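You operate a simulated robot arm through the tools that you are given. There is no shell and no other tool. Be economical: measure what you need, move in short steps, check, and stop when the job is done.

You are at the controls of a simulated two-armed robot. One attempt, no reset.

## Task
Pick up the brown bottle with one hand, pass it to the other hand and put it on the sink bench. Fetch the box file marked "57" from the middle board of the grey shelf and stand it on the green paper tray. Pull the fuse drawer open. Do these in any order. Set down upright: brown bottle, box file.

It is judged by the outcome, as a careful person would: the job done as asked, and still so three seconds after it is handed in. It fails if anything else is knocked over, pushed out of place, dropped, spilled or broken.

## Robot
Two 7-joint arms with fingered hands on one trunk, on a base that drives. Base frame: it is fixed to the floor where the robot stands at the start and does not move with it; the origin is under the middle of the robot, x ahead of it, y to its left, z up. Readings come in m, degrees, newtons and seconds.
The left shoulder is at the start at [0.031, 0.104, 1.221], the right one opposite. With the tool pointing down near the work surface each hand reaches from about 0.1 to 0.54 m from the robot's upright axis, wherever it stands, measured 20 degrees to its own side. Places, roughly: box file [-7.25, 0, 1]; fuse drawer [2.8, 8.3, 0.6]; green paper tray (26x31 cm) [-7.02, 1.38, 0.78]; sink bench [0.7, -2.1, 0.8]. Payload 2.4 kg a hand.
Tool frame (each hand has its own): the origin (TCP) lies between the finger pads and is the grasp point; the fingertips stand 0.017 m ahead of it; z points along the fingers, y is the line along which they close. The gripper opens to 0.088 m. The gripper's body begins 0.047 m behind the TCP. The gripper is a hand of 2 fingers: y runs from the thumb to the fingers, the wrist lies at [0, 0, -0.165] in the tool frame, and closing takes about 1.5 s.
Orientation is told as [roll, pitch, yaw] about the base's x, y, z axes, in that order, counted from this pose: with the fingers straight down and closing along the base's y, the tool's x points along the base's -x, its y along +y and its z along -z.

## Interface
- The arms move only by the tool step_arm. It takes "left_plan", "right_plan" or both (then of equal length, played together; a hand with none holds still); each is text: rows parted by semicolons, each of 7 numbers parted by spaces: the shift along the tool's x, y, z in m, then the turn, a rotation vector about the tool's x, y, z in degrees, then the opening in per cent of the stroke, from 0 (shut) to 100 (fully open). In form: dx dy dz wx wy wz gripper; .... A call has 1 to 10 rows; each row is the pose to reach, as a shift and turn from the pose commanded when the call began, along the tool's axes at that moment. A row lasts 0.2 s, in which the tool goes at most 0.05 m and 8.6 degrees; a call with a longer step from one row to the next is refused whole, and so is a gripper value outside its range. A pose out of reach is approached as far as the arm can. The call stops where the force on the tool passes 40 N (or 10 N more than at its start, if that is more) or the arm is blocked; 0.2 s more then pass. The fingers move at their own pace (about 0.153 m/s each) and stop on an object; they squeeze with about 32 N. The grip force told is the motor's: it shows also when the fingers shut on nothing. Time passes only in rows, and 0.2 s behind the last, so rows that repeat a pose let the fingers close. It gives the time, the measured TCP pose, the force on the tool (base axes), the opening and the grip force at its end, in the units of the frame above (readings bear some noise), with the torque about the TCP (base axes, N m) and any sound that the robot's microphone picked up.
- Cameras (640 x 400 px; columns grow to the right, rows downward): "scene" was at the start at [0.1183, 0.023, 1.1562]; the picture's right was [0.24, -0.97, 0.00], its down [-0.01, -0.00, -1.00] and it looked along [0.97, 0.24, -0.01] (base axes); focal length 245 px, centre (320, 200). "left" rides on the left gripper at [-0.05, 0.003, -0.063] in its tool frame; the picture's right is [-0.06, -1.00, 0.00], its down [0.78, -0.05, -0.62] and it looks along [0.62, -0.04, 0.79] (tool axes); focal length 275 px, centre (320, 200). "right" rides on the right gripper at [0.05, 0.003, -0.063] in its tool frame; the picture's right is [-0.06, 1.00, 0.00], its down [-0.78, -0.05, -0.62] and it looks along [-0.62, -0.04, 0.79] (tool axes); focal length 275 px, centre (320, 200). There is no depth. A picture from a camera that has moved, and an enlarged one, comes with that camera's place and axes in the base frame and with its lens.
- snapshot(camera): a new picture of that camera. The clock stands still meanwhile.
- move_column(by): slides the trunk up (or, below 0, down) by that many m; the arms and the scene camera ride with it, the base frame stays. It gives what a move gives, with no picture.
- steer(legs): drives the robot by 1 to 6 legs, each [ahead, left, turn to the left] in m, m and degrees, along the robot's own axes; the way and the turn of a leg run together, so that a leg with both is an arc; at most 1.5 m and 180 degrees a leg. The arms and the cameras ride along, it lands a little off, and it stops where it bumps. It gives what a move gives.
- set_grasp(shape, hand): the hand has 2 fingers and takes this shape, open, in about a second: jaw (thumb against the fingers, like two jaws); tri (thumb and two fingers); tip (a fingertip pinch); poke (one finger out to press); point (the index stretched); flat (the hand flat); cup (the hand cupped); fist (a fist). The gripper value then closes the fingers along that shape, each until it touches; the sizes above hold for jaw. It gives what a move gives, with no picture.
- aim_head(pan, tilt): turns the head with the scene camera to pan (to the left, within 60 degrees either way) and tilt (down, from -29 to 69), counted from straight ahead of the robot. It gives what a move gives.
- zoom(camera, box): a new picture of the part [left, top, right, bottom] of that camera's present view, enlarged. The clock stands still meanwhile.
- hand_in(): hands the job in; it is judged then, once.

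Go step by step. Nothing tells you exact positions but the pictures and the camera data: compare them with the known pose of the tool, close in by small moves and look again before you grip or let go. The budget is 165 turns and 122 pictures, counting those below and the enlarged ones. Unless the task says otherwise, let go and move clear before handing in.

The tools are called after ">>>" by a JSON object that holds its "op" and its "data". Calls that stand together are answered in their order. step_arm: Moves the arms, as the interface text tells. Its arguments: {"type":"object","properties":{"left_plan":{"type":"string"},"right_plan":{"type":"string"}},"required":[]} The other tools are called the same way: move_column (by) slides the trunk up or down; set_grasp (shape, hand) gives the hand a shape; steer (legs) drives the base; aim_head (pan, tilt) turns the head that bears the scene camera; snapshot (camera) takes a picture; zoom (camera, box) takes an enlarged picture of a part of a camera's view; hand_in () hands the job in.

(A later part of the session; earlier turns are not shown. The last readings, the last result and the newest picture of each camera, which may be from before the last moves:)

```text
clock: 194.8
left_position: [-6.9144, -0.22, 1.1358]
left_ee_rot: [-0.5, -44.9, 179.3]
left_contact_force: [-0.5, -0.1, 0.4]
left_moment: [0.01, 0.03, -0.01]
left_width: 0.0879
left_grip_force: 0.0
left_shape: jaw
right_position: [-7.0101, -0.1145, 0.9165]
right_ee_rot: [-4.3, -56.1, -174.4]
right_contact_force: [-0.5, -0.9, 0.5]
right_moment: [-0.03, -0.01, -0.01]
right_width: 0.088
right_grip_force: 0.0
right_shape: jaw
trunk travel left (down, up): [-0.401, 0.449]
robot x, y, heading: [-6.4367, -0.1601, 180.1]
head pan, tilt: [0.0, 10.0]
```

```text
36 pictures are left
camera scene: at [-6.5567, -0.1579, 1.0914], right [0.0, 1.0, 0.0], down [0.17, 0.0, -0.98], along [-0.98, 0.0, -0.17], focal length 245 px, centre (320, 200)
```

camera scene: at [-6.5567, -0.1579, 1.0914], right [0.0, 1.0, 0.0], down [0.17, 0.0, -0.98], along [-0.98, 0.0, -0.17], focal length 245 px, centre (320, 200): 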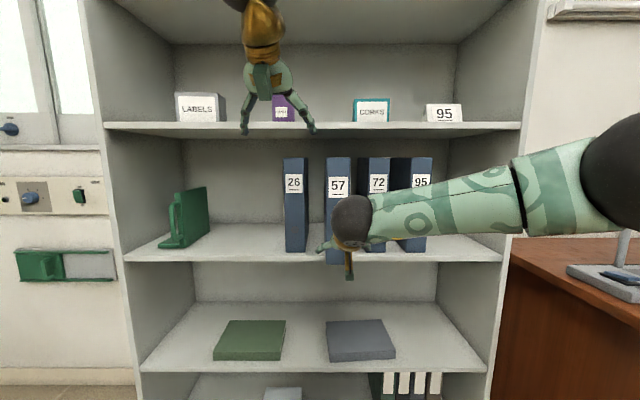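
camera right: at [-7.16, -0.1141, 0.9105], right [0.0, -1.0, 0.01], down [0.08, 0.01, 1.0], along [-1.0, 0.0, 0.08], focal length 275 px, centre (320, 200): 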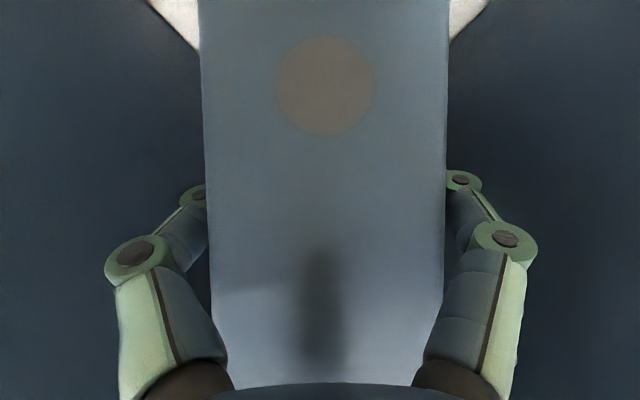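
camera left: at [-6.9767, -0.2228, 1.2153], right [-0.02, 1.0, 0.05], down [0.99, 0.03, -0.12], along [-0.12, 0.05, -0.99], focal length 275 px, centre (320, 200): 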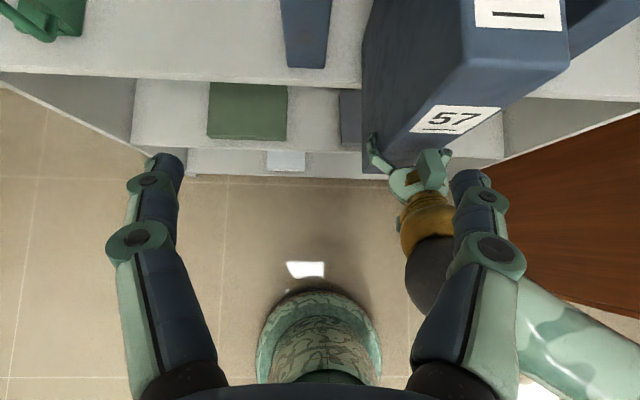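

The file stands stably with a 7 cm overhang. I retract the left hand, raise the trunk, and set the right hand to a steep 30° pose at top height.

>>> {"op": "step_arm", "data": {"left_plan": "0.01 0.028 -0.02 0 0 0 100; 0.02 0.056 -0.04 0 0 0 100; 0.03 0.084 -0.06 0 0 0 100; 0.04 0.112 -0.08 0 0 0 100; 0.05 0.14 -0.1 0 0 0 100; 0.06 0.17 -0.12 0 0 0 100; 0.071 0.2 -0.141 0 0 0 100"}}

>>> {"op": "move_column", "data": {"by": 0.1}}

>>> {"op": "step_arm", "data": {"right_plan": "-0.012 0 -0.008 0 7 0 100; -0.024 0 -0.016 0 14 0 100; -0.036 0 -0.024 0 21 0 100; -0.0456 0 -0.031 0 26 0 100; -0.0456 0 -0.031 0 26 0 100"}}

>>> {"op": "snapshot", "data": {"camera": "right"}}

```text
clock: 196.4
left_position: [-6.7699, -0.4236, 1.1828]
left_ee_rot: [-0.6, -44.8, 178.9]
left_contact_force: [-0.1, 0.4, -0.1]
left_moment: [-0.01, 0.01, 0.0]
left_width: 0.088
left_grip_force: 0.2
left_shape: jaw
right_position: [-7.0104, -0.114, 0.9165]
right_ee_rot: [-4.3, -56.1, -174.4]
right_contact_force: [0.0, 0.2, 0.2]
right_moment: [-0.01, -0.03, 0.03]
right_width: 0.0881
right_grip_force: 0.1
right_shape: jaw
trunk travel left (down, up): [-0.401, 0.449]
robot x, y, heading: [-6.4321, -0.161, 180.3]
head pan, tilt: [0.0, 10.0]
```

```text
clock: 197.8
left_position: [-6.7693, -0.4225, 1.2832]
left_ee_rot: [-0.6, -45.0, 179.2]
left_contact_force: [-0.4, 0.1, 0.0]
left_moment: [0.03, 0.02, 0.0]
left_width: 0.088
left_grip_force: 0.0
left_shape: jaw
right_position: [-7.0104, -0.113, 1.0149]
right_ee_rot: [-4.3, -56.0, -174.5]
right_contact_force: [-0.5, 0.3, -1.2]
right_moment: [-0.04, 0.0, -0.04]
right_width: 0.0881
right_grip_force: 0.0
right_shape: jaw
trunk travel left (down, up): [-0.501, 0.349]
robot x, y, heading: [-6.4385, -0.1606, 180.0]
head pan, tilt: [0.0, 10.0]
```

```text
clock: 199.0
left_position: [-6.7697, -0.4224, 1.2815]
left_ee_rot: [-0.5, -45.1, 179.2]
left_contact_force: [-0.9, 0.5, -0.1]
left_moment: [-0.02, -0.01, -0.01]
left_width: 0.0879
left_grip_force: 0.0
left_shape: jaw
right_position: [-7.0098, -0.1166, 1.0724]
right_ee_rot: [-2.8, -30.0, -176.6]
right_contact_force: [0.2, -0.6, 0.6]
right_moment: [0.02, 0.0, -0.01]
right_width: 0.088
right_grip_force: 0.0
right_shape: jaw
trunk travel left (down, up): [-0.501, 0.349]
robot x, y, heading: [-6.4361, -0.1579, 180.1]
head pan, tilt: [0.0, 10.0]
```

```text
35 pictures are left
camera right: at [-6.9348, -0.1181, 1.1015], right [-0.02, -1.0, -0.01], down [-0.37, 0.0, 0.93], along [-0.93, 0.02, -0.37], focal length 275 px, centre (320, 200)
```

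right: 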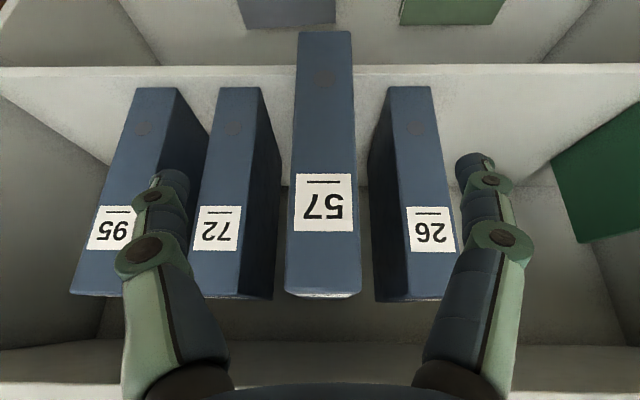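

The hand is level with the file top (z ≈ 1.088), front at x ≈ -7.148. I drive in so the pads straddle the file's top, about 6 cm behind its front edge.

>>> {"op": "step_arm", "data": {"right_plan": "0.0025 0 0.0043 0 0 0 100; 0.0025 0 0.0043 0 0 0 100"}}

>>> {"op": "steer", "data": {"legs": [[0.13, 0, 0]]}}

>>> {"op": "snapshot", "data": {"camera": "right"}}

```text
clock: 199.6
left_position: [-6.7699, -0.4233, 1.2838]
left_ee_rot: [-0.6, -45.0, 179.2]
left_contact_force: [0.2, 0.5, -0.9]
left_moment: [-0.01, 0.02, 0.02]
left_width: 0.0881
left_grip_force: 0.1
left_shape: jaw
right_position: [-7.0088, -0.1167, 1.0673]
right_ee_rot: [-2.9, -30.1, -176.6]
right_contact_force: [-0.2, -0.1, 0.4]
right_moment: [-0.01, -0.01, 0.0]
right_width: 0.088
right_grip_force: 0.2
right_shape: jaw
trunk travel left (down, up): [-0.501, 0.349]
robot x, y, heading: [-6.4381, -0.1591, 180.0]
head pan, tilt: [0.0, 10.0]
```

```text
clock: 200.9
left_position: [-6.9002, -0.4234, 1.2838]
left_ee_rot: [-0.5, -45.1, 179.2]
left_contact_force: [0.1, 0.3, 0.1]
left_moment: [-0.05, 0.01, 0.02]
left_width: 0.088
left_grip_force: 0.0
left_shape: jaw
right_position: [-7.1396, -0.1162, 1.066]
right_ee_rot: [-2.8, -30.0, -176.6]
right_contact_force: [-0.3, 0.1, 0.6]
right_moment: [-0.02, 0.03, 0.04]
right_width: 0.088
right_grip_force: 0.2
right_shape: jaw
trunk travel left (down, up): [-0.501, 0.349]
robot x, y, heading: [-6.5663, -0.1573, 180.1]
head pan, tilt: [0.0, 10.0]
```

```text
34 pictures are left
camera right: at [-7.0652, -0.1181, 1.0956], right [-0.02, -1.0, -0.01], down [-0.37, 0.0, 0.93], along [-0.93, 0.02, -0.37], focal length 275 px, centre (320, 200)
```

right: 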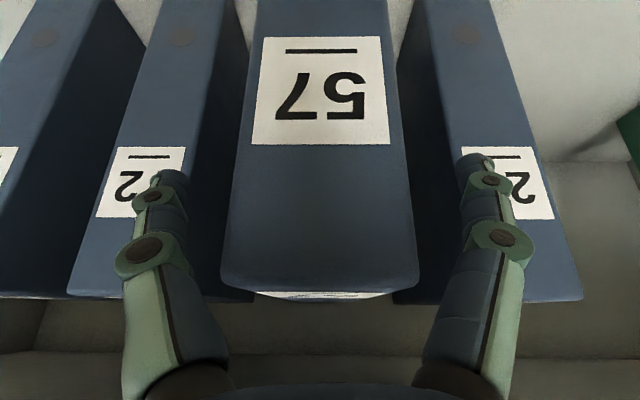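

Centred. The hand's camera limits depth to about 6 cm, so I advance 5.5 cm more and close.

>>> {"op": "steer", "data": {"legs": [[0.055, 0, 0]]}}

>>> {"op": "step_arm", "data": {"right_plan": "0 0 0 0 0 0 80; 0 0 0 0 0 0 50; 0 0 0 0 0 0 20; 0 0 0 0 0 0 0; 0 0 0 0 0 0 0; 0 0 0 0 0 0 0; 0 0 0 0 0 0 0"}}

>>> {"op": "move_column", "data": {"by": 0.012}}

>>> {"op": "snapshot", "data": {"camera": "scene"}}

```text
clock: 201.8
left_position: [-6.9543, -0.4231, 1.2836]
left_ee_rot: [-0.6, -44.9, 179.0]
left_contact_force: [0.8, 0.3, -0.5]
left_moment: [0.02, 0.01, 0.02]
left_width: 0.088
left_grip_force: 0.1
left_shape: jaw
right_position: [-7.1948, -0.1163, 1.0662]
right_ee_rot: [-2.8, -30.1, -176.5]
right_contact_force: [-0.9, -0.2, 2.7]
right_moment: [-0.01, -0.04, -0.01]
right_width: 0.0879
right_grip_force: 0.2
right_shape: jaw
trunk travel left (down, up): [-0.501, 0.349]
robot x, y, heading: [-6.6213, -0.1564, 179.7]
head pan, tilt: [0.0, 10.0]
```

```text
clock: 203.4
left_position: [-6.954, -0.4216, 1.2836]
left_ee_rot: [-0.7, -45.0, 179.1]
left_contact_force: [0.3, -0.1, -0.1]
left_moment: [0.03, 0.0, 0.01]
left_width: 0.0879
left_grip_force: 0.1
left_shape: jaw
right_position: [-7.1945, -0.116, 1.0679]
right_ee_rot: [-2.8, -30.1, -176.6]
right_contact_force: [-0.4, -1.0, -0.1]
right_moment: [-0.05, -0.05, 0.07]
right_width: 0.0548
right_grip_force: 32.0
right_shape: jaw
trunk travel left (down, up): [-0.501, 0.349]
robot x, y, heading: [-6.6217, -0.1574, 180.1]
head pan, tilt: [0.0, 10.0]
```

```text
clock: 204.0
left_position: [-6.955, -0.4226, 1.2947]
left_ee_rot: [-0.5, -45.1, 179.3]
left_contact_force: [-0.1, 0.3, -0.4]
left_moment: [-0.04, -0.01, 0.0]
left_width: 0.0882
left_grip_force: 0.0
left_shape: jaw
right_position: [-7.1943, -0.1164, 1.0783]
right_ee_rot: [-2.7, -30.2, -176.6]
right_contact_force: [-0.6, -0.4, -4.1]
right_moment: [0.01, -0.26, 0.0]
right_width: 0.0549
right_grip_force: 32.2
right_shape: jaw
trunk travel left (down, up): [-0.513, 0.337]
robot x, y, heading: [-6.6184, -0.1626, 179.8]
head pan, tilt: [0.0, 10.0]
```

```text
33 pictures are left
camera scene: at [-6.74, -0.1579, 1.204], right [0.0, 1.0, 0.0], down [0.17, 0.0, -0.98], along [-0.98, 0.0, -0.17], focal length 245 px, centre (320, 200)
```

scene: 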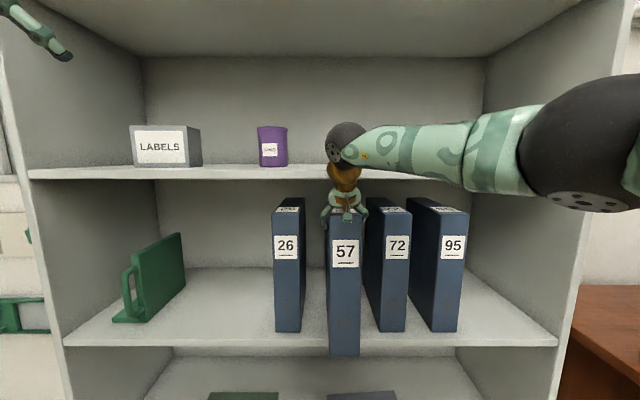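

It carries the file's weight (about 4 N, moment 0.26 N m). I lift another centimetre and back out of the shelf.

>>> {"op": "move_column", "data": {"by": 0.012}}

>>> {"op": "steer", "data": {"legs": [[-0.15, 0, 0], [-0.25, 0, 0]]}}

>>> {"op": "snapshot", "data": {"camera": "scene"}}

>>> {"op": "snapshot", "data": {"camera": "right"}}

```text
clock: 204.6
left_position: [-6.9555, -0.4228, 1.3076]
left_ee_rot: [-0.7, -45.0, 179.1]
left_contact_force: [0.7, -0.3, 0.4]
left_moment: [0.01, -0.01, 0.02]
left_width: 0.088
left_grip_force: 0.1
left_shape: jaw
right_position: [-7.1945, -0.1158, 1.09]
right_ee_rot: [-2.9, -30.1, -176.5]
right_contact_force: [0.4, 0.4, -3.8]
right_moment: [0.0, -0.25, 0.0]
right_width: 0.0551
right_grip_force: 32.4
right_shape: jaw
trunk travel left (down, up): [-0.525, 0.325]
robot x, y, heading: [-6.6191, -0.1582, 180.0]
head pan, tilt: [0.0, 10.0]
```

```text
clock: 207.4
left_position: [-6.5519, -0.4233, 1.3079]
left_ee_rot: [-0.7, -45.0, 179.2]
left_contact_force: [0.6, -0.7, 0.8]
left_moment: [-0.01, 0.02, -0.02]
left_width: 0.0883
left_grip_force: 0.1
left_shape: jaw
right_position: [-6.7931, -0.117, 1.0902]
right_ee_rot: [-2.8, -30.2, -176.6]
right_contact_force: [0.3, -1.0, -2.8]
right_moment: [-0.01, -0.24, 0.0]
right_width: 0.0549
right_grip_force: 32.4
right_shape: jaw
trunk travel left (down, up): [-0.525, 0.325]
robot x, y, heading: [-6.2175, -0.159, -179.8]
head pan, tilt: [0.0, 10.0]
```

```text
32 pictures are left
camera scene: at [-6.3377, -0.1581, 1.2162], right [0.0, 1.0, 0.0], down [0.17, 0.0, -0.98], along [-0.98, 0.0, -0.17], focal length 245 px, centre (320, 200)
```

scene: 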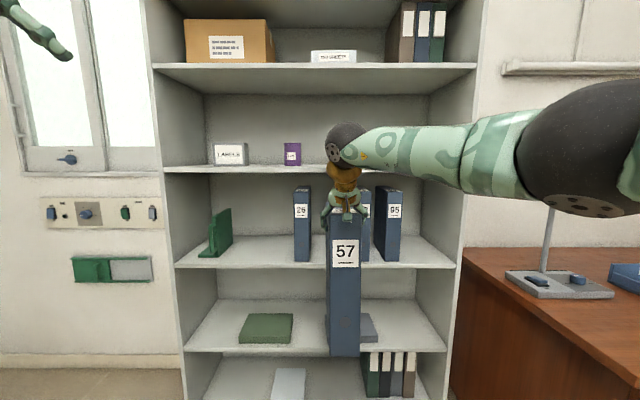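

```text
31 pictures are left
camera right: at [-6.7181, -0.1186, 1.1204], right [-0.02, -1.0, -0.01], down [-0.37, 0.0, 0.93], along [-0.93, 0.02, -0.37], focal length 275 px, centre (320, 200)
```

right: 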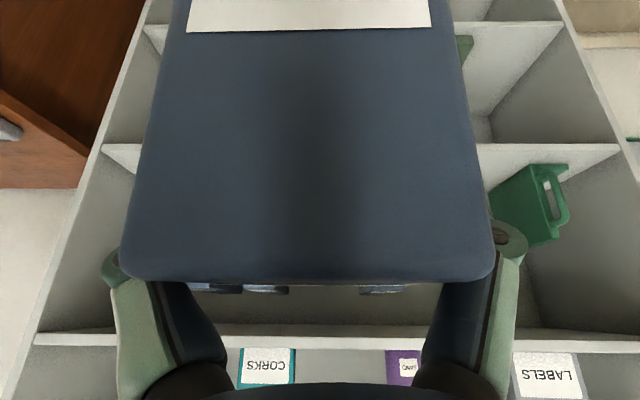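

The file is out and hanging straight. I back well away, strafe right to the desk and look at the green tray.

>>> {"op": "steer", "data": {"legs": [[-0.5, 0, 0], [0, -1.45, 0]]}}

>>> {"op": "aim_head", "data": {"pan": 8, "tilt": 22}}

>>> {"op": "snapshot", "data": {"camera": "scene"}}

>>> {"op": "snapshot", "data": {"camera": "left"}}

```text
clock: 217.1
left_position: [-6.053, 1.0247, 1.3074]
left_ee_rot: [-0.7, -44.9, 179.2]
left_contact_force: [-0.5, 0.5, -0.5]
left_moment: [0.0, 0.01, 0.01]
left_width: 0.088
left_grip_force: 0.1
left_shape: jaw
right_position: [-6.2915, 1.3303, 1.0899]
right_ee_rot: [-2.8, -30.0, -176.7]
right_contact_force: [0.0, 0.0, -4.1]
right_moment: [-0.04, -0.27, -0.02]
right_width: 0.055
right_grip_force: 31.6
right_shape: jaw
trunk travel left (down, up): [-0.525, 0.325]
robot x, y, heading: [-5.7198, 1.2836, 179.8]
head pan, tilt: [0.0, 10.0]
```

```text
clock: 217.9
left_position: [-6.0532, 1.024, 1.3071]
left_ee_rot: [-0.5, -45.0, 179.2]
left_contact_force: [-0.8, -0.7, -1.2]
left_moment: [0.04, -0.04, 0.0]
left_width: 0.088
left_grip_force: 0.0
left_shape: jaw
right_position: [-6.2924, 1.3312, 1.0911]
right_ee_rot: [-2.7, -30.1, -176.6]
right_contact_force: [0.6, 0.2, -3.9]
right_moment: [0.02, -0.21, 0.01]
right_width: 0.0549
right_grip_force: 32.1
right_shape: jaw
trunk travel left (down, up): [-0.525, 0.325]
robot x, y, heading: [-5.723, 1.2842, 179.8]
head pan, tilt: [8.0, 22.0]
```

```text
30 pictures are left
camera scene: at [-5.8366, 1.2752, 1.1966], right [-0.14, 0.99, 0.0], down [0.37, 0.05, -0.93], along [-0.92, -0.13, -0.37], focal length 245 px, centre (320, 200)
```

scene: 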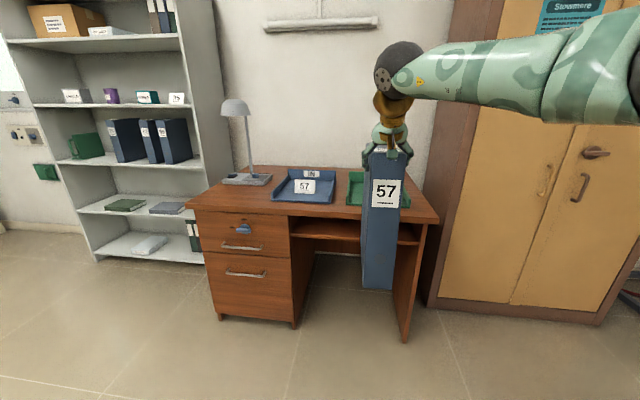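

```text
29 pictures are left
camera left: at [-6.0444, 1.0199, 1.3872], right [-0.02, 1.0, 0.05], down [0.99, 0.03, -0.12], along [-0.12, 0.05, -0.99], focal length 275 px, centre (320, 200)
```

left: 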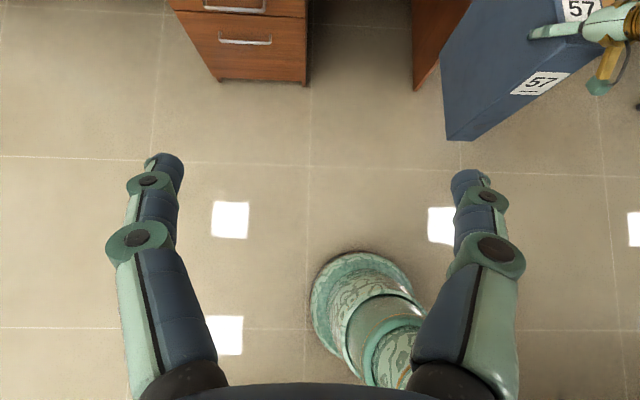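

The file hangs straight. The green tray spans about y 1.26–1.54 with its front near x -6.83. I raise a little and move in most of the way.

>>> {"op": "move_column", "data": {"by": 0.06}}

>>> {"op": "steer", "data": {"legs": [[0.36, -0.055, 0]]}}

>>> {"op": "aim_head", "data": {"pan": 0, "tilt": 30}}

>>> {"op": "snapshot", "data": {"camera": "scene"}}

>>> {"op": "snapshot", "data": {"camera": "left"}}

```text
clock: 218.9
left_position: [-6.0522, 1.0241, 1.3676]
left_ee_rot: [-0.7, -45.1, 179.1]
left_contact_force: [0.6, 0.0, 0.2]
left_moment: [-0.03, -0.03, 0.0]
left_width: 0.0882
left_grip_force: 0.1
left_shape: jaw
right_position: [-6.2921, 1.331, 1.1505]
right_ee_rot: [-2.9, -30.1, -176.7]
right_contact_force: [-0.6, 0.0, -4.3]
right_moment: [-0.02, -0.23, 0.0]
right_width: 0.0552
right_grip_force: 32.0
right_shape: jaw
trunk travel left (down, up): [-0.585, 0.265]
robot x, y, heading: [-5.7193, 1.2852, 179.8]
head pan, tilt: [8.0, 22.0]
```

```text
clock: 221.2
left_position: [-6.4108, 1.0781, 1.3673]
left_ee_rot: [-0.6, -45.1, 179.0]
left_contact_force: [0.4, -0.2, 0.9]
left_moment: [-0.01, 0.01, 0.0]
left_width: 0.0879
left_grip_force: 0.0
left_shape: jaw
right_position: [-6.6497, 1.3857, 1.1509]
right_ee_rot: [-2.8, -30.1, -176.6]
right_contact_force: [-0.8, -0.2, -3.2]
right_moment: [-0.03, -0.24, 0.0]
right_width: 0.0549
right_grip_force: 32.1
right_shape: jaw
trunk travel left (down, up): [-0.585, 0.265]
robot x, y, heading: [-6.0759, 1.3429, -179.9]
head pan, tilt: [8.0, 22.0]
```

```text
clock: 221.9
left_position: [-6.4087, 1.0775, 1.3668]
left_ee_rot: [-0.6, -44.9, 179.2]
left_contact_force: [1.0, 0.0, 0.2]
left_moment: [0.0, 0.0, 0.02]
left_width: 0.0882
left_grip_force: 0.0
left_shape: jaw
right_position: [-6.6496, 1.3858, 1.1503]
right_ee_rot: [-2.8, -30.1, -176.5]
right_contact_force: [0.1, 0.6, -3.9]
right_moment: [-0.01, -0.22, 0.02]
right_width: 0.0548
right_grip_force: 32.2
right_shape: jaw
trunk travel left (down, up): [-0.585, 0.265]
robot x, y, heading: [-6.0752, 1.3418, -180.1]
head pan, tilt: [0.0, 30.0]
```

```text
28 pictures are left
camera scene: at [-6.1918, 1.343, 1.244], right [0.0, 1.0, 0.0], down [0.5, 0.0, -0.87], along [-0.87, 0.0, -0.5], focal length 245 px, centre (320, 200)
```

scene: 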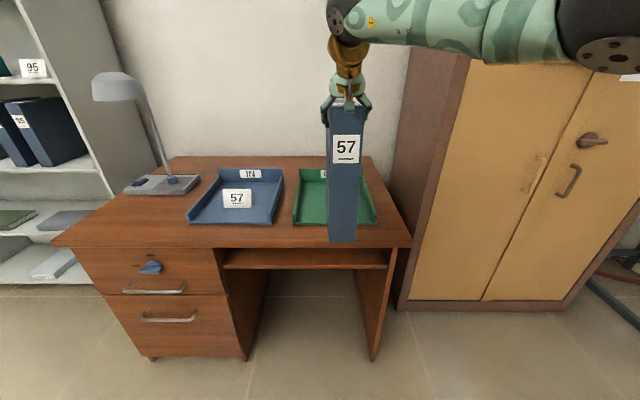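

```text
27 pictures are left
camera left: at [-6.4014, 1.0746, 1.4472], right [-0.02, 1.0, 0.05], down [0.99, 0.03, -0.12], along [-0.12, 0.05, -0.99], focal length 275 px, centre (320, 200)
```

left: 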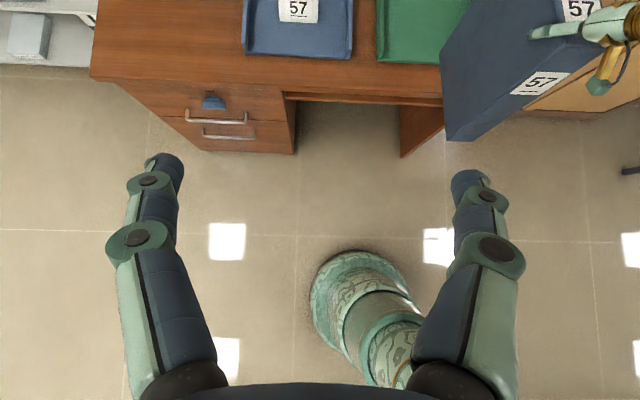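

The tray is centred near [-7.005, 1.392], so the file needs 31 cm more forward at this height.

>>> {"op": "steer", "data": {"legs": [[0.31, -0.004, 0]]}}

>>> {"op": "aim_head", "data": {"pan": 0, "tilt": 40}}

>>> {"op": "snapshot", "data": {"camera": "scene"}}

>>> {"op": "snapshot", "data": {"camera": "left"}}

```text
clock: 224.0
left_position: [-6.7208, 1.0809, 1.3677]
left_ee_rot: [-0.6, -45.0, 179.1]
left_contact_force: [0.2, -0.4, 0.0]
left_moment: [0.03, 0.0, 0.0]
left_width: 0.0881
left_grip_force: 0.0
left_shape: jaw
right_position: [-6.9616, 1.3884, 1.1502]
right_ee_rot: [-2.8, -30.1, -176.6]
right_contact_force: [-0.6, -1.1, -3.2]
right_moment: [-0.03, -0.2, 0.02]
right_width: 0.0547
right_grip_force: 32.1
right_shape: jaw
trunk travel left (down, up): [-0.585, 0.265]
robot x, y, heading: [-6.3851, 1.3471, -180.1]
head pan, tilt: [0.0, 30.0]
```

```text
clock: 224.7
left_position: [-6.7203, 1.0821, 1.3662]
left_ee_rot: [-0.6, -45.0, 179.3]
left_contact_force: [1.1, -0.1, 0.1]
left_moment: [0.01, -0.03, 0.02]
left_width: 0.0878
left_grip_force: 0.0
left_shape: jaw
right_position: [-6.961, 1.3885, 1.1512]
right_ee_rot: [-2.9, -30.1, -176.6]
right_contact_force: [0.4, 0.6, -3.6]
right_moment: [0.01, -0.24, 0.0]
right_width: 0.0548
right_grip_force: 32.1
right_shape: jaw
trunk travel left (down, up): [-0.585, 0.265]
robot x, y, heading: [-6.3852, 1.3436, -180.1]
head pan, tilt: [0.0, 40.0]
```

```text
26 pictures are left
camera scene: at [-6.4971, 1.3469, 1.2287], right [0.0, 1.0, 0.0], down [0.64, 0.0, -0.77], along [-0.77, 0.0, -0.64], focal length 245 px, centre (320, 200)
```

scene: 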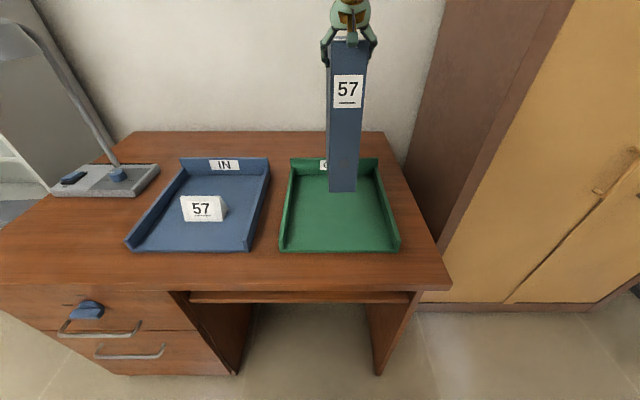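

```text
25 pictures are left
camera left: at [-6.712, 1.0783, 1.4472], right [-0.02, 1.0, 0.05], down [0.99, 0.03, -0.12], along [-0.12, 0.05, -0.99], focal length 275 px, centre (320, 200)
```

left: 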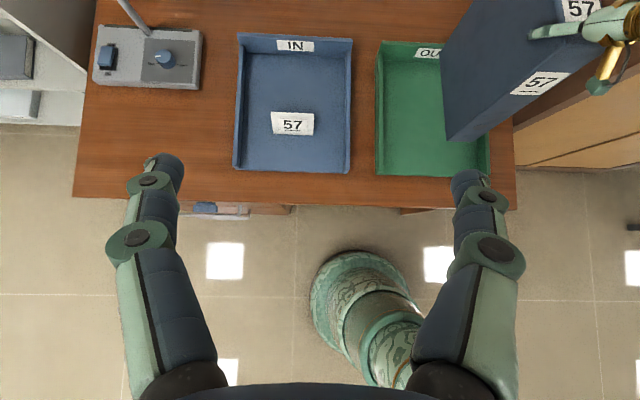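

The file is over the tray floor: about 5 cm clear of the back wall and centred sideways. I lower the trunk.

>>> {"op": "move_column", "data": {"by": -0.1}}

>>> {"op": "snapshot", "data": {"camera": "scene"}}

```text
clock: 226.0
left_position: [-6.7209, 1.0824, 1.2679]
left_ee_rot: [-0.6, -45.0, 179.2]
left_contact_force: [-0.6, -0.2, 0.4]
left_moment: [0.02, -0.01, 0.02]
left_width: 0.088
left_grip_force: 0.1
left_shape: jaw
right_position: [-6.9596, 1.3879, 1.0504]
right_ee_rot: [-2.8, -30.1, -176.5]
right_contact_force: [0.0, 0.1, -3.3]
right_moment: [-0.01, -0.21, -0.05]
right_width: 0.0551
right_grip_force: 31.9
right_shape: jaw
trunk travel left (down, up): [-0.485, 0.365]
robot x, y, heading: [-6.3849, 1.3454, -179.9]
head pan, tilt: [0.0, 40.0]
```

```text
24 pictures are left
camera scene: at [-6.4982, 1.3469, 1.1282], right [0.0, 1.0, 0.0], down [0.64, 0.0, -0.77], along [-0.77, 0.0, -0.64], focal length 245 px, centre (320, 200)
```

scene: 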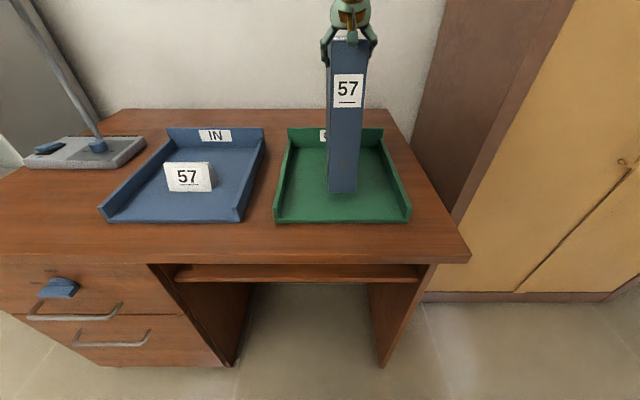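

>>> {"op": "move_column", "data": {"by": -0.018}}

>>> {"op": "move_column", "data": {"by": -0.005}}

>>> {"op": "move_column", "data": {"by": -0.004}}

>>> {"op": "zoom", "data": {"camera": "scene", "box": [260, 20, 430, 230]}}

```text
clock: 226.7
left_position: [-6.7197, 1.0809, 1.249]
left_ee_rot: [-0.6, -45.0, 179.1]
left_contact_force: [-0.6, -0.3, -1.9]
left_moment: [0.02, -0.01, -0.02]
left_width: 0.0879
left_grip_force: 0.2
left_shape: jaw
right_position: [-6.9602, 1.3897, 1.0323]
right_ee_rot: [-2.8, -30.2, -176.6]
right_contact_force: [0.5, -0.1, -4.2]
right_moment: [-0.01, -0.22, 0.0]
right_width: 0.0551
right_grip_force: 31.6
right_shape: jaw
trunk travel left (down, up): [-0.467, 0.383]
robot x, y, heading: [-6.3834, 1.3462, -180.3]
head pan, tilt: [0.0, 40.0]
```

```text
clock: 227.2
left_position: [-6.7197, 1.0818, 1.2445]
left_ee_rot: [-0.6, -44.9, 179.1]
left_contact_force: [1.2, 0.3, -1.0]
left_moment: [0.01, 0.01, 0.05]
left_width: 0.088
left_grip_force: 0.1
left_shape: jaw
right_position: [-6.9605, 1.3903, 1.027]
right_ee_rot: [-2.8, -30.1, -176.6]
right_contact_force: [-0.8, -0.1, -2.9]
right_moment: [-0.06, -0.06, 0.05]
right_width: 0.0549
right_grip_force: 31.5
right_shape: jaw
trunk travel left (down, up): [-0.462, 0.388]
robot x, y, heading: [-6.3866, 1.3449, -179.9]
head pan, tilt: [0.0, 40.0]
```

```text
clock: 227.7
left_position: [-6.7205, 1.0814, 1.2403]
left_ee_rot: [-0.6, -44.9, 179.1]
left_contact_force: [-0.5, 1.1, 0.5]
left_moment: [0.03, -0.01, -0.02]
left_width: 0.0881
left_grip_force: 0.0
left_shape: jaw
right_position: [-6.9606, 1.3884, 1.0221]
right_ee_rot: [-2.8, -30.1, -176.6]
right_contact_force: [-0.4, 0.4, -2.2]
right_moment: [-0.09, 0.01, 0.05]
right_width: 0.055
right_grip_force: 31.7
right_shape: jaw
trunk travel left (down, up): [-0.458, 0.392]
robot x, y, heading: [-6.3847, 1.3426, -180.1]
head pan, tilt: [0.0, 40.0]
```

```text
1.90 times, centred on (345, 125) of scene
camera zoom: at [-6.4986, 1.3469, 1.101], right [0.0, 1.0, 0.0], down [0.64, 0.0, -0.77], along [-0.77, 0.0, -0.64], focal length 466 px, centre (272, 343)
```

zoom: 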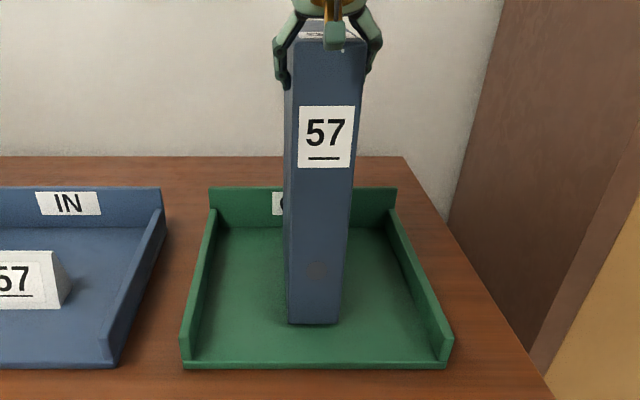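

The rear edge has touched (moment vanished). I continue in small steps until the whole base bears.

>>> {"op": "move_column", "data": {"by": -0.004}}

>>> {"op": "move_column", "data": {"by": -0.004}}

>>> {"op": "move_column", "data": {"by": -0.003}}

>>> {"op": "snapshot", "data": {"camera": "scene"}}

```text
clock: 228.3
left_position: [-6.72, 1.0814, 1.2363]
left_ee_rot: [-0.6, -45.1, 179.1]
left_contact_force: [-0.2, 0.0, -0.2]
left_moment: [0.0, 0.02, -0.02]
left_width: 0.088
left_grip_force: 0.1
left_shape: jaw
right_position: [-6.9599, 1.3895, 1.0195]
right_ee_rot: [-2.8, -30.0, -176.7]
right_contact_force: [0.6, 0.3, -2.1]
right_moment: [-0.09, 0.02, 0.0]
right_width: 0.0551
right_grip_force: 32.3
right_shape: jaw
trunk travel left (down, up): [-0.454, 0.396]
robot x, y, heading: [-6.3873, 1.3454, -179.6]
head pan, tilt: [0.0, 40.0]
```

```text
clock: 228.8
left_position: [-6.7182, 1.0821, 1.2324]
left_ee_rot: [-0.6, -45.0, 179.2]
left_contact_force: [-0.2, 0.3, -0.1]
left_moment: [0.0, 0.02, 0.0]
left_width: 0.0878
left_grip_force: 0.0
left_shape: jaw
right_position: [-6.9598, 1.3887, 1.0177]
right_ee_rot: [-2.7, -30.3, -176.6]
right_contact_force: [-1.1, 0.5, 9.9]
right_moment: [0.03, 0.01, 0.07]
right_width: 0.0543
right_grip_force: 31.6
right_shape: jaw
trunk travel left (down, up): [-0.45, 0.4]
robot x, y, heading: [-6.386, 1.3462, -180.0]
head pan, tilt: [0.0, 40.0]
```

```text
clock: 229.3
left_position: [-6.7182, 1.0818, 1.2304]
left_ee_rot: [-0.6, -45.1, 179.2]
left_contact_force: [-0.1, 0.4, 0.0]
left_moment: [0.0, 0.0, -0.01]
left_width: 0.0882
left_grip_force: 0.1
left_shape: jaw
right_position: [-6.9597, 1.3869, 1.0148]
right_ee_rot: [-2.6, -30.3, -176.5]
right_contact_force: [-4.5, -0.3, 23.6]
right_moment: [0.17, -0.02, 0.03]
right_width: 0.0511
right_grip_force: 31.8
right_shape: jaw
trunk travel left (down, up): [-0.447, 0.403]
robot x, y, heading: [-6.3859, 1.3451, -180.0]
head pan, tilt: [0.0, 40.0]
```

```text
22 pictures are left
camera scene: at [-6.4976, 1.3466, 1.0903], right [0.0, 1.0, 0.0], down [0.64, 0.0, -0.77], along [-0.77, 0.0, -0.64], focal length 245 px, centre (320, 200)
```

scene: 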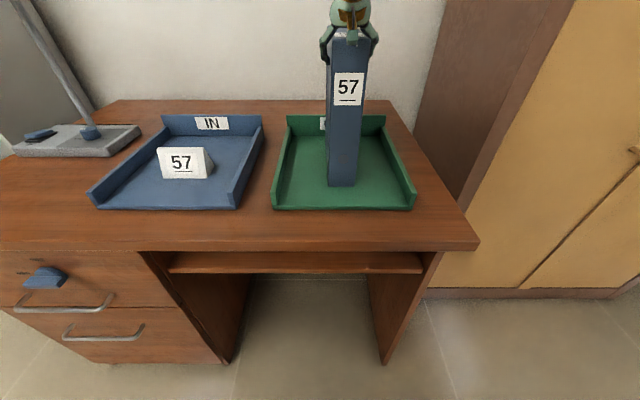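

It stands fully on the tray floor. I ease off, open the fingers and lift the hand straight up.

>>> {"op": "move_column", "data": {"by": 0.003}}

>>> {"op": "step_arm", "data": {"right_plan": "0 0 0 0 0 0 40; 0 0 0 0 0 0 70; 0 0 0 0 0 0 100; 0 0 0 0 0 0 100; 0 0 0 0 0 0 100"}}

>>> {"op": "snapshot", "data": {"camera": "right"}}

>>> {"op": "move_column", "data": {"by": 0.08}}

>>> {"op": "snapshot", "data": {"camera": "scene"}}

```text
clock: 229.8
left_position: [-6.7197, 1.0812, 1.2328]
left_ee_rot: [-0.7, -45.1, 179.1]
left_contact_force: [-0.4, -0.2, 0.4]
left_moment: [0.0, 0.01, 0.02]
left_width: 0.0881
left_grip_force: 0.3
left_shape: jaw
right_position: [-6.9594, 1.3877, 1.0155]
right_ee_rot: [-2.9, -30.1, -176.7]
right_contact_force: [-4.8, -1.2, 15.5]
right_moment: [0.07, 0.06, 0.0]
right_width: 0.0513
right_grip_force: 32.3
right_shape: jaw
trunk travel left (down, up): [-0.45, 0.4]
robot x, y, heading: [-6.3893, 1.3448, -180.2]
head pan, tilt: [0.0, 40.0]
```

```text
clock: 231.0
left_position: [-6.7175, 1.0826, 1.2318]
left_ee_rot: [-0.6, -45.1, 179.2]
left_contact_force: [0.6, -0.8, 0.4]
left_moment: [-0.02, 0.01, -0.01]
left_width: 0.0881
left_grip_force: 0.2
left_shape: jaw
right_position: [-6.9593, 1.3902, 1.0158]
right_ee_rot: [-2.8, -30.2, -176.6]
right_contact_force: [-1.3, 1.7, 11.1]
right_moment: [0.17, -0.19, 0.03]
right_width: 0.0876
right_grip_force: 0.0
right_shape: jaw
trunk travel left (down, up): [-0.45, 0.4]
robot x, y, heading: [-6.3884, 1.3467, -180.1]
head pan, tilt: [0.0, 40.0]
```

```text
21 pictures are left
camera right: at [-6.8849, 1.387, 1.0453], right [-0.02, -1.0, -0.01], down [-0.37, 0.0, 0.93], along [-0.93, 0.02, -0.37], focal length 275 px, centre (320, 200)
```

right: 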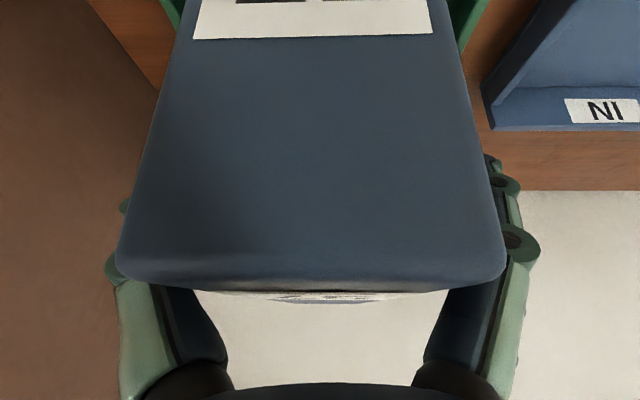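

```text
clock: 232.2
left_position: [-6.7204, 1.082, 1.312]
left_ee_rot: [-0.5, -45.0, 179.1]
left_contact_force: [-0.5, 0.2, 0.1]
left_moment: [-0.02, 0.03, 0.01]
left_width: 0.0882
left_grip_force: 0.1
left_shape: jaw
right_position: [-6.9613, 1.3886, 1.0949]
right_ee_rot: [-2.8, -30.1, -176.5]
right_contact_force: [-0.6, -0.1, 0.1]
right_moment: [0.02, 0.01, -0.01]
right_width: 0.088
right_grip_force: 0.1
right_shape: jaw
trunk travel left (down, up): [-0.53, 0.32]
robot x, y, heading: [-6.3875, 1.3483, -179.6]
head pan, tilt: [0.0, 40.0]
```

```text
20 pictures are left
camera scene: at [-6.4974, 1.3468, 1.1734], right [0.0, 1.0, 0.0], down [0.64, 0.0, -0.77], along [-0.77, 0.0, -0.64], focal length 245 px, centre (320, 200)
```

scene: 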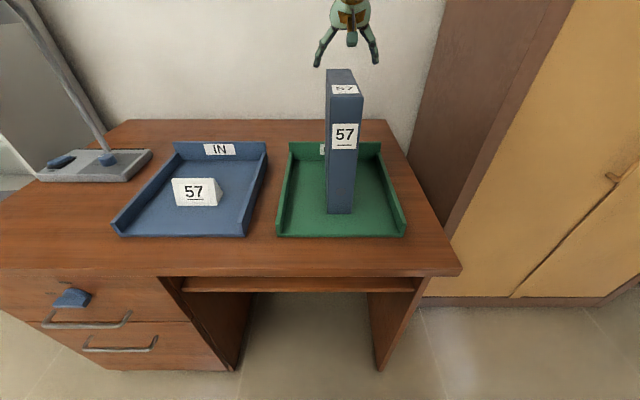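

The file stands upright on the green tray. Now for the fuse drawer: I back off and turn toward the far corner to see a route.

>>> {"op": "steer", "data": {"legs": [[-0.6, 0, 0], [-0.4, 0, 0], [0, 0, -140]]}}

>>> {"op": "aim_head", "data": {"pan": 0, "tilt": 10}}

>>> {"op": "snapshot", "data": {"camera": "scene"}}

```text
clock: 237.4
left_position: [-5.8582, 1.0643, 1.3125]
left_ee_rot: [-0.5, -45.1, 168.8]
left_contact_force: [-0.8, -0.1, 0.5]
left_moment: [0.04, 0.0, 0.02]
left_width: 0.0878
left_grip_force: 0.1
left_shape: jaw
right_position: [-6.0379, 1.41, 1.0945]
right_ee_rot: [-2.7, -29.9, 173.0]
right_contact_force: [-0.7, -0.3, -0.4]
right_moment: [0.02, 0.01, 0.02]
right_width: 0.0881
right_grip_force: 0.0
right_shape: jaw
trunk travel left (down, up): [-0.53, 0.32]
robot x, y, heading: [-5.4806, 1.2637, 169.6]
head pan, tilt: [0.0, 40.0]
stopped in leg 2: the robot was blocked; the commanded pose is now the measured one
```

```text
clock: 238.4
left_position: [-5.8551, 1.0649, 1.3123]
left_ee_rot: [-0.6, -45.1, 168.6]
left_contact_force: [1.2, 0.4, -0.3]
left_moment: [0.02, -0.03, 0.04]
left_width: 0.0882
left_grip_force: 0.0
left_shape: jaw
right_position: [-6.0373, 1.4108, 1.0952]
right_ee_rot: [-2.8, -30.0, 172.9]
right_contact_force: [0.0, 0.0, -0.1]
right_moment: [-0.01, 0.0, -0.03]
right_width: 0.0879
right_grip_force: 0.1
right_shape: jaw
trunk travel left (down, up): [-0.53, 0.32]
robot x, y, heading: [-5.4825, 1.2631, 169.7]
head pan, tilt: [0.0, 10.0]
```

```text
19 pictures are left
camera scene: at [-5.5968, 1.2864, 1.2211], right [0.18, 0.98, 0.0], down [0.17, -0.03, -0.98], along [-0.97, 0.18, -0.17], focal length 245 px, centre (320, 200)
```

scene: 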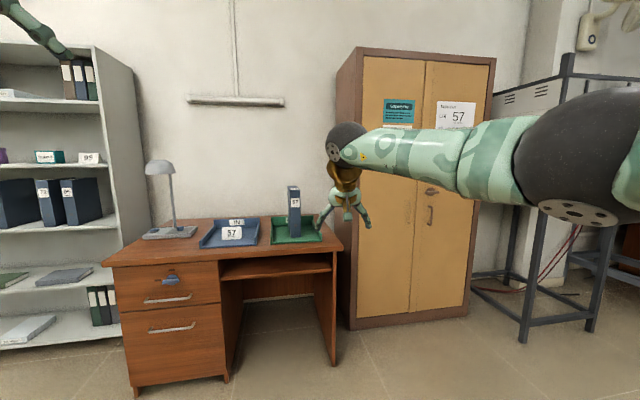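

I was blocked by something behind me. I ease forward and turn to see what it is.

>>> {"op": "steer", "data": {"legs": [[0.2, 0, 0], [0, 0, -75]]}}

>>> {"op": "aim_head", "data": {"pan": -55, "tilt": 25}}

>>> {"op": "snapshot", "data": {"camera": "scene"}}

```text
clock: 243.2
left_position: [-5.9696, 1.6075, 1.3129]
left_ee_rot: [-0.6, -45.0, 94.3]
left_contact_force: [-1.1, 0.3, 0.7]
left_moment: [0.01, -0.02, -0.02]
left_width: 0.0878
left_grip_force: 0.0
left_shape: jaw
right_position: [-5.6863, 1.8755, 1.0957]
right_ee_rot: [-2.8, -30.1, 98.6]
right_contact_force: [1.3, 0.4, -0.5]
right_moment: [0.02, 0.03, -0.02]
right_width: 0.0879
right_grip_force: 0.0
right_shape: jaw
trunk travel left (down, up): [-0.53, 0.32]
robot x, y, heading: [-5.675, 1.296, 95.6]
head pan, tilt: [0.0, 10.0]
```

```text
clock: 244.4
left_position: [-5.9701, 1.6074, 1.3136]
left_ee_rot: [-0.5, -45.1, 94.3]
left_contact_force: [-0.1, 0.5, 0.1]
left_moment: [0.02, -0.03, 0.02]
left_width: 0.0881
left_grip_force: 0.0
left_shape: jaw
right_position: [-5.6859, 1.8754, 1.0966]
right_ee_rot: [-2.8, -30.2, 98.7]
right_contact_force: [0.0, -0.2, 0.3]
right_moment: [0.0, 0.04, -0.02]
right_width: 0.088
right_grip_force: 0.1
right_shape: jaw
trunk travel left (down, up): [-0.53, 0.32]
robot x, y, heading: [-5.6776, 1.2995, 95.5]
head pan, tilt: [-55.0, 25.0]
```

```text
18 pictures are left
camera scene: at [-5.6082, 1.3883, 1.1968], right [0.65, -0.76, 0.0], down [-0.32, -0.27, -0.91], along [0.69, 0.59, -0.42], focal length 245 px, centre (320, 200)
```

scene: 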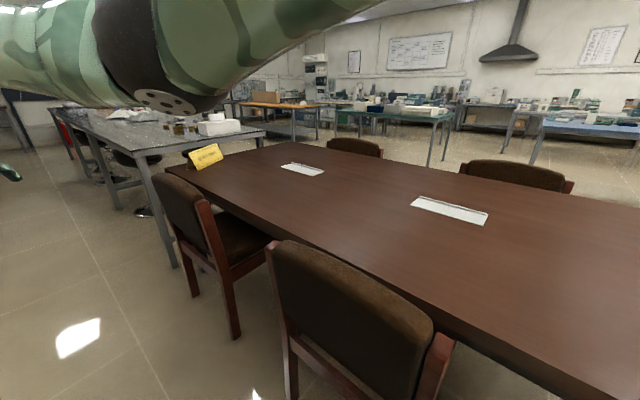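

A meeting table with chairs stands there; they still look aligned. The sure way is back through the known corridor at y ≈ -1, then up the lane between the benches where I started.

>>> {"op": "steer", "data": {"legs": [[0, 0, -5.5], [-1.2, 0.05, 0], [-1.1, 0, 0], [0, 0, -90], [1.4, 0, 0], [1.4, 0, 0]]}}

>>> {"op": "aim_head", "data": {"pan": 0, "tilt": 10}}

>>> {"op": "snapshot", "data": {"camera": "scene"}}

```text
clock: 273.3
left_position: [-2.5906, -0.713, 1.3113]
left_ee_rot: [-0.6, -45.1, 0.3]
left_contact_force: [-0.3, 0.9, -0.2]
left_moment: [0.05, 0.01, -0.02]
left_width: 0.0879
left_grip_force: 0.1
left_shape: jaw
right_position: [-2.345, -1.0142, 1.0954]
right_ee_rot: [-2.8, -30.1, 4.6]
right_contact_force: [0.4, 0.0, 0.1]
right_moment: [0.03, -0.01, 0.01]
right_width: 0.0878
right_grip_force: 0.2
right_shape: jaw
trunk travel left (down, up): [-0.53, 0.32]
robot x, y, heading: [-2.9213, -0.9843, 1.3]
head pan, tilt: [-55.0, 25.0]
```

```text
clock: 274.5
left_position: [-2.591, -0.7123, 1.3133]
left_ee_rot: [-0.4, -45.1, 0.3]
left_contact_force: [-0.3, -0.3, -0.5]
left_moment: [-0.04, 0.0, -0.05]
left_width: 0.0879
left_grip_force: 0.0
left_shape: jaw
right_position: [-2.3438, -1.0145, 1.0954]
right_ee_rot: [-2.8, -30.1, 4.6]
right_contact_force: [-0.2, 0.4, 0.2]
right_moment: [-0.02, -0.03, -0.02]
right_width: 0.0879
right_grip_force: 0.1
right_shape: jaw
trunk travel left (down, up): [-0.53, 0.32]
robot x, y, heading: [-2.9213, -0.9817, 1.4]
head pan, tilt: [0.0, 10.0]
```

```text
17 pictures are left
camera scene: at [-2.7967, -0.9788, 1.2211], right [0.02, -1.0, 0.0], down [-0.17, 0.0, -0.98], along [0.98, 0.02, -0.17], focal length 245 px, centre (320, 200)
```

scene: 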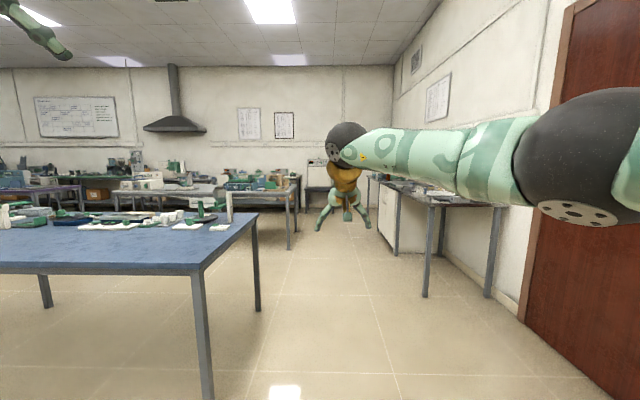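

The lane between the blue table (x < -1.0) and the main bench (x > 0.25) is open. I drive to x ≈ -0.4, turn left and look up the lane.

>>> {"op": "move_column", "data": {"by": 0.1}}

>>> {"op": "steer", "data": {"legs": [[1.3, 0, -1.4], [1.22, 0, 0], [0, 0, 90]]}}

>>> {"op": "aim_head", "data": {"pan": 0, "tilt": 8}}

>>> {"op": "snapshot", "data": {"camera": "scene"}}

```text
clock: 275.9
left_position: [-2.5916, -0.7129, 1.4129]
left_ee_rot: [-0.5, -45.1, 0.3]
left_contact_force: [0.8, -0.1, 0.5]
left_moment: [-0.01, 0.02, -0.01]
left_width: 0.0877
left_grip_force: 0.2
left_shape: jaw
right_position: [-2.3432, -1.0142, 1.1956]
right_ee_rot: [-2.8, -30.0, 4.6]
right_contact_force: [-0.7, -0.3, 0.8]
right_moment: [0.0, 0.02, 0.02]
right_width: 0.0879
right_grip_force: 0.1
right_shape: jaw
trunk travel left (down, up): [-0.63, 0.22]
robot x, y, heading: [-2.9153, -0.9805, 1.4]
head pan, tilt: [0.0, 10.0]
```

```text
clock: 291.9
left_position: [-0.6801, -0.6318, 1.4139]
left_ee_rot: [-0.5, -45.1, 89.0]
left_contact_force: [0.8, 0.7, 0.1]
left_moment: [-0.01, 0.0, 0.02]
left_width: 0.0879
left_grip_force: 0.1
left_shape: jaw
right_position: [-0.3707, -0.3936, 1.1957]
right_ee_rot: [-2.9, -30.1, 93.1]
right_contact_force: [-0.4, -0.5, 0.3]
right_moment: [0.03, 0.01, 0.03]
right_width: 0.0878
right_grip_force: 0.0
right_shape: jaw
trunk travel left (down, up): [-0.63, 0.22]
robot x, y, heading: [-0.4183, -0.9649, 89.7]
head pan, tilt: [0.0, 10.0]
```

```text
clock: 292.5
left_position: [-0.6789, -0.6326, 1.4125]
left_ee_rot: [-0.6, -45.1, 88.8]
left_contact_force: [0.5, 0.0, -0.1]
left_moment: [0.02, -0.02, 0.0]
left_width: 0.088
left_grip_force: 0.1
left_shape: jaw
right_position: [-0.3702, -0.3939, 1.1962]
right_ee_rot: [-2.9, -30.1, 93.1]
right_contact_force: [-1.1, 0.4, 0.0]
right_moment: [0.01, 0.04, 0.0]
right_width: 0.088
right_grip_force: 0.0
right_shape: jaw
trunk travel left (down, up): [-0.63, 0.22]
robot x, y, heading: [-0.4204, -0.9696, 89.8]
head pan, tilt: [0.0, 8.0]
```

```text
16 pictures are left
camera scene: at [-0.4157, -0.8462, 1.3247], right [1.0, 0.0, 0.0], down [0.0, -0.14, -0.99], along [0.0, 0.99, -0.14], focal length 245 px, centre (320, 200)
```

scene: 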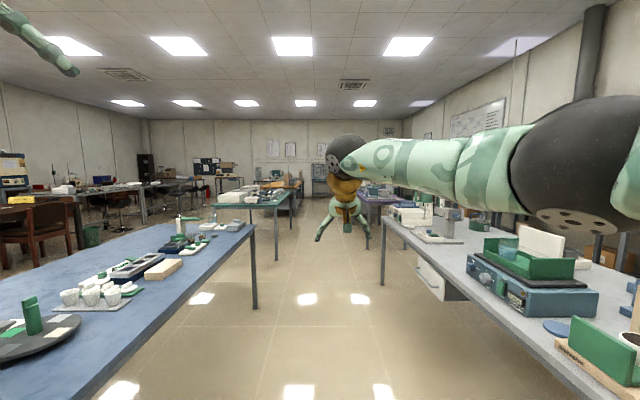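

The lane is clear far ahead. I drive up it and look again.

>>> {"op": "steer", "data": {"legs": [[1.4, 0, 0], [1.4, 0, 0], [1.4, 0, 0], [1.4, 0, 0], [0.8, 0, 0]]}}

>>> {"op": "aim_head", "data": {"pan": -35, "tilt": 12}}

>>> {"op": "snapshot", "data": {"camera": "scene"}}

```text
clock: 323.0
left_position: [-0.6732, 5.7472, 1.4131]
left_ee_rot: [-0.5, -45.1, 89.6]
left_contact_force: [0.1, 0.6, -0.3]
left_moment: [-0.01, 0.01, -0.01]
left_width: 0.088
left_grip_force: 0.1
left_shape: jaw
right_position: [-0.3669, 5.9912, 1.1964]
right_ee_rot: [-2.9, -30.1, 93.8]
right_contact_force: [-0.5, -0.1, 0.8]
right_moment: [-0.01, 0.0, -0.02]
right_width: 0.088
right_grip_force: 0.1
right_shape: jaw
trunk travel left (down, up): [-0.63, 0.22]
robot x, y, heading: [-0.4069, 5.4149, 90.7]
head pan, tilt: [0.0, 8.0]
```

```text
clock: 324.0
left_position: [-0.6732, 5.7465, 1.4134]
left_ee_rot: [-0.5, -45.1, 89.6]
left_contact_force: [0.1, -0.2, 0.6]
left_moment: [0.01, 0.0, -0.02]
left_width: 0.088
left_grip_force: 0.1
left_shape: jaw
right_position: [-0.3672, 5.9897, 1.1949]
right_ee_rot: [-2.9, -30.1, 93.9]
right_contact_force: [-0.7, -1.3, 1.1]
right_moment: [0.0, 0.01, -0.02]
right_width: 0.0877
right_grip_force: 0.1
right_shape: jaw
trunk travel left (down, up): [-0.63, 0.22]
robot x, y, heading: [-0.4051, 5.4149, 91.0]
head pan, tilt: [-35.0, 12.0]
```

```text
15 pictures are left
camera scene: at [-0.3544, 5.5223, 1.3176], right [0.84, -0.54, 0.0], down [-0.12, -0.18, -0.98], along [0.53, 0.82, -0.21], focal length 245 px, centre (320, 200)
```

scene: 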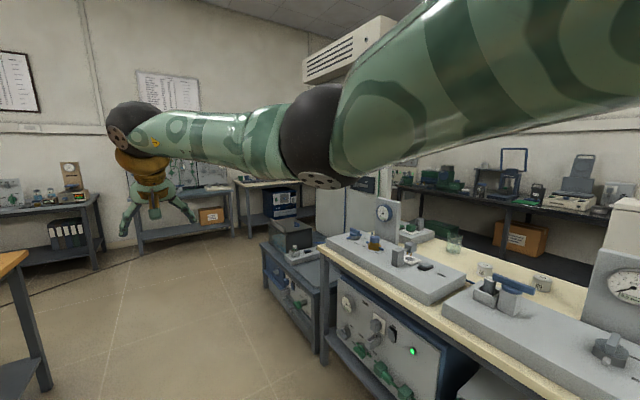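

The drawer should be beyond the panel bench on the right, in the far corner. I drive on to y ≈ 7.7 and turn right to look.

>>> {"op": "steer", "data": {"legs": [[1.2, 0, -0.9], [1.05, 0, 0], [0, 0, -90]]}}

>>> {"op": "aim_head", "data": {"pan": 0, "tilt": 15}}

>>> {"op": "snapshot", "data": {"camera": "scene"}}

```text
clock: 339.0
left_position: [-0.0559, 7.9286, 1.4128]
left_ee_rot: [-0.4, -45.0, -1.9]
left_contact_force: [-0.2, -0.3, 0.2]
left_moment: [-0.02, 0.02, -0.02]
left_width: 0.088
left_grip_force: 0.0
left_shape: jaw
right_position: [0.1794, 7.6198, 1.1955]
right_ee_rot: [-2.8, -30.0, 2.5]
right_contact_force: [0.1, 0.5, 0.4]
right_moment: [0.01, 0.02, -0.02]
right_width: 0.0876
right_grip_force: 0.0
right_shape: jaw
trunk travel left (down, up): [-0.63, 0.22]
robot x, y, heading: [-0.3912, 7.6709, -0.7]
head pan, tilt: [-35.0, 12.0]
```

```text
clock: 340.0
left_position: [-0.0567, 7.9293, 1.4131]
left_ee_rot: [-0.5, -45.1, -1.9]
left_contact_force: [0.2, -0.7, 0.6]
left_moment: [0.03, 0.0, -0.01]
left_width: 0.0881
left_grip_force: 0.0
left_shape: jaw
right_position: [0.1791, 7.6187, 1.1954]
right_ee_rot: [-2.8, -30.1, 2.4]
right_contact_force: [0.4, 0.9, 0.2]
right_moment: [0.03, -0.01, 0.04]
right_width: 0.0876
right_grip_force: 0.2
right_shape: jaw
trunk travel left (down, up): [-0.63, 0.22]
robot x, y, heading: [-0.3919, 7.6691, -0.8]
head pan, tilt: [0.0, 15.0]
```

```text
14 pictures are left
camera scene: at [-0.2724, 7.6713, 1.3134], right [-0.02, -1.0, 0.0], down [-0.26, 0.0, -0.97], along [0.97, -0.02, -0.26], focal length 245 px, centre (320, 200)
```

scene: 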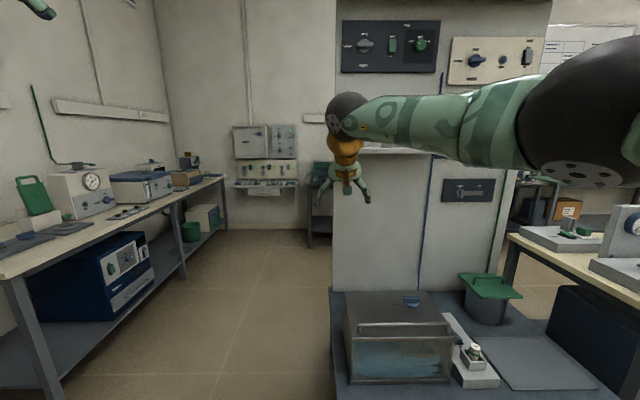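

The wall panel straight down the corridor at (265, 170) matches the drawer's place. I zoom in on it.

>>> {"op": "zoom", "data": {"camera": "scene", "box": [215, 110, 315, 210]}}

```text
4.00 times, centred on (265, 160) of scene
camera zoom: at [-0.2724, 7.6713, 1.3134], right [-0.02, -1.0, 0.0], down [-0.26, 0.0, -0.97], along [0.97, -0.02, -0.26], focal length 980 px, centre (540, 360)
```

zoom: 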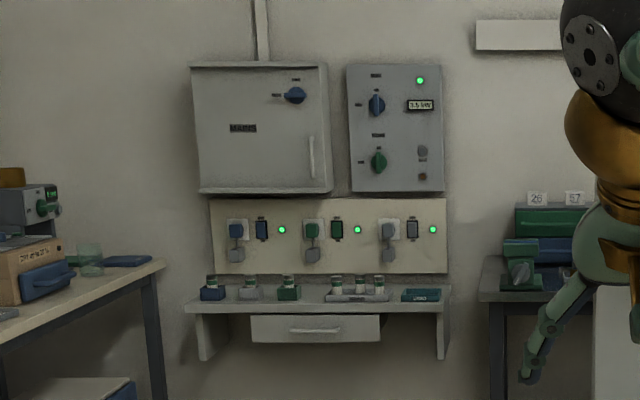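

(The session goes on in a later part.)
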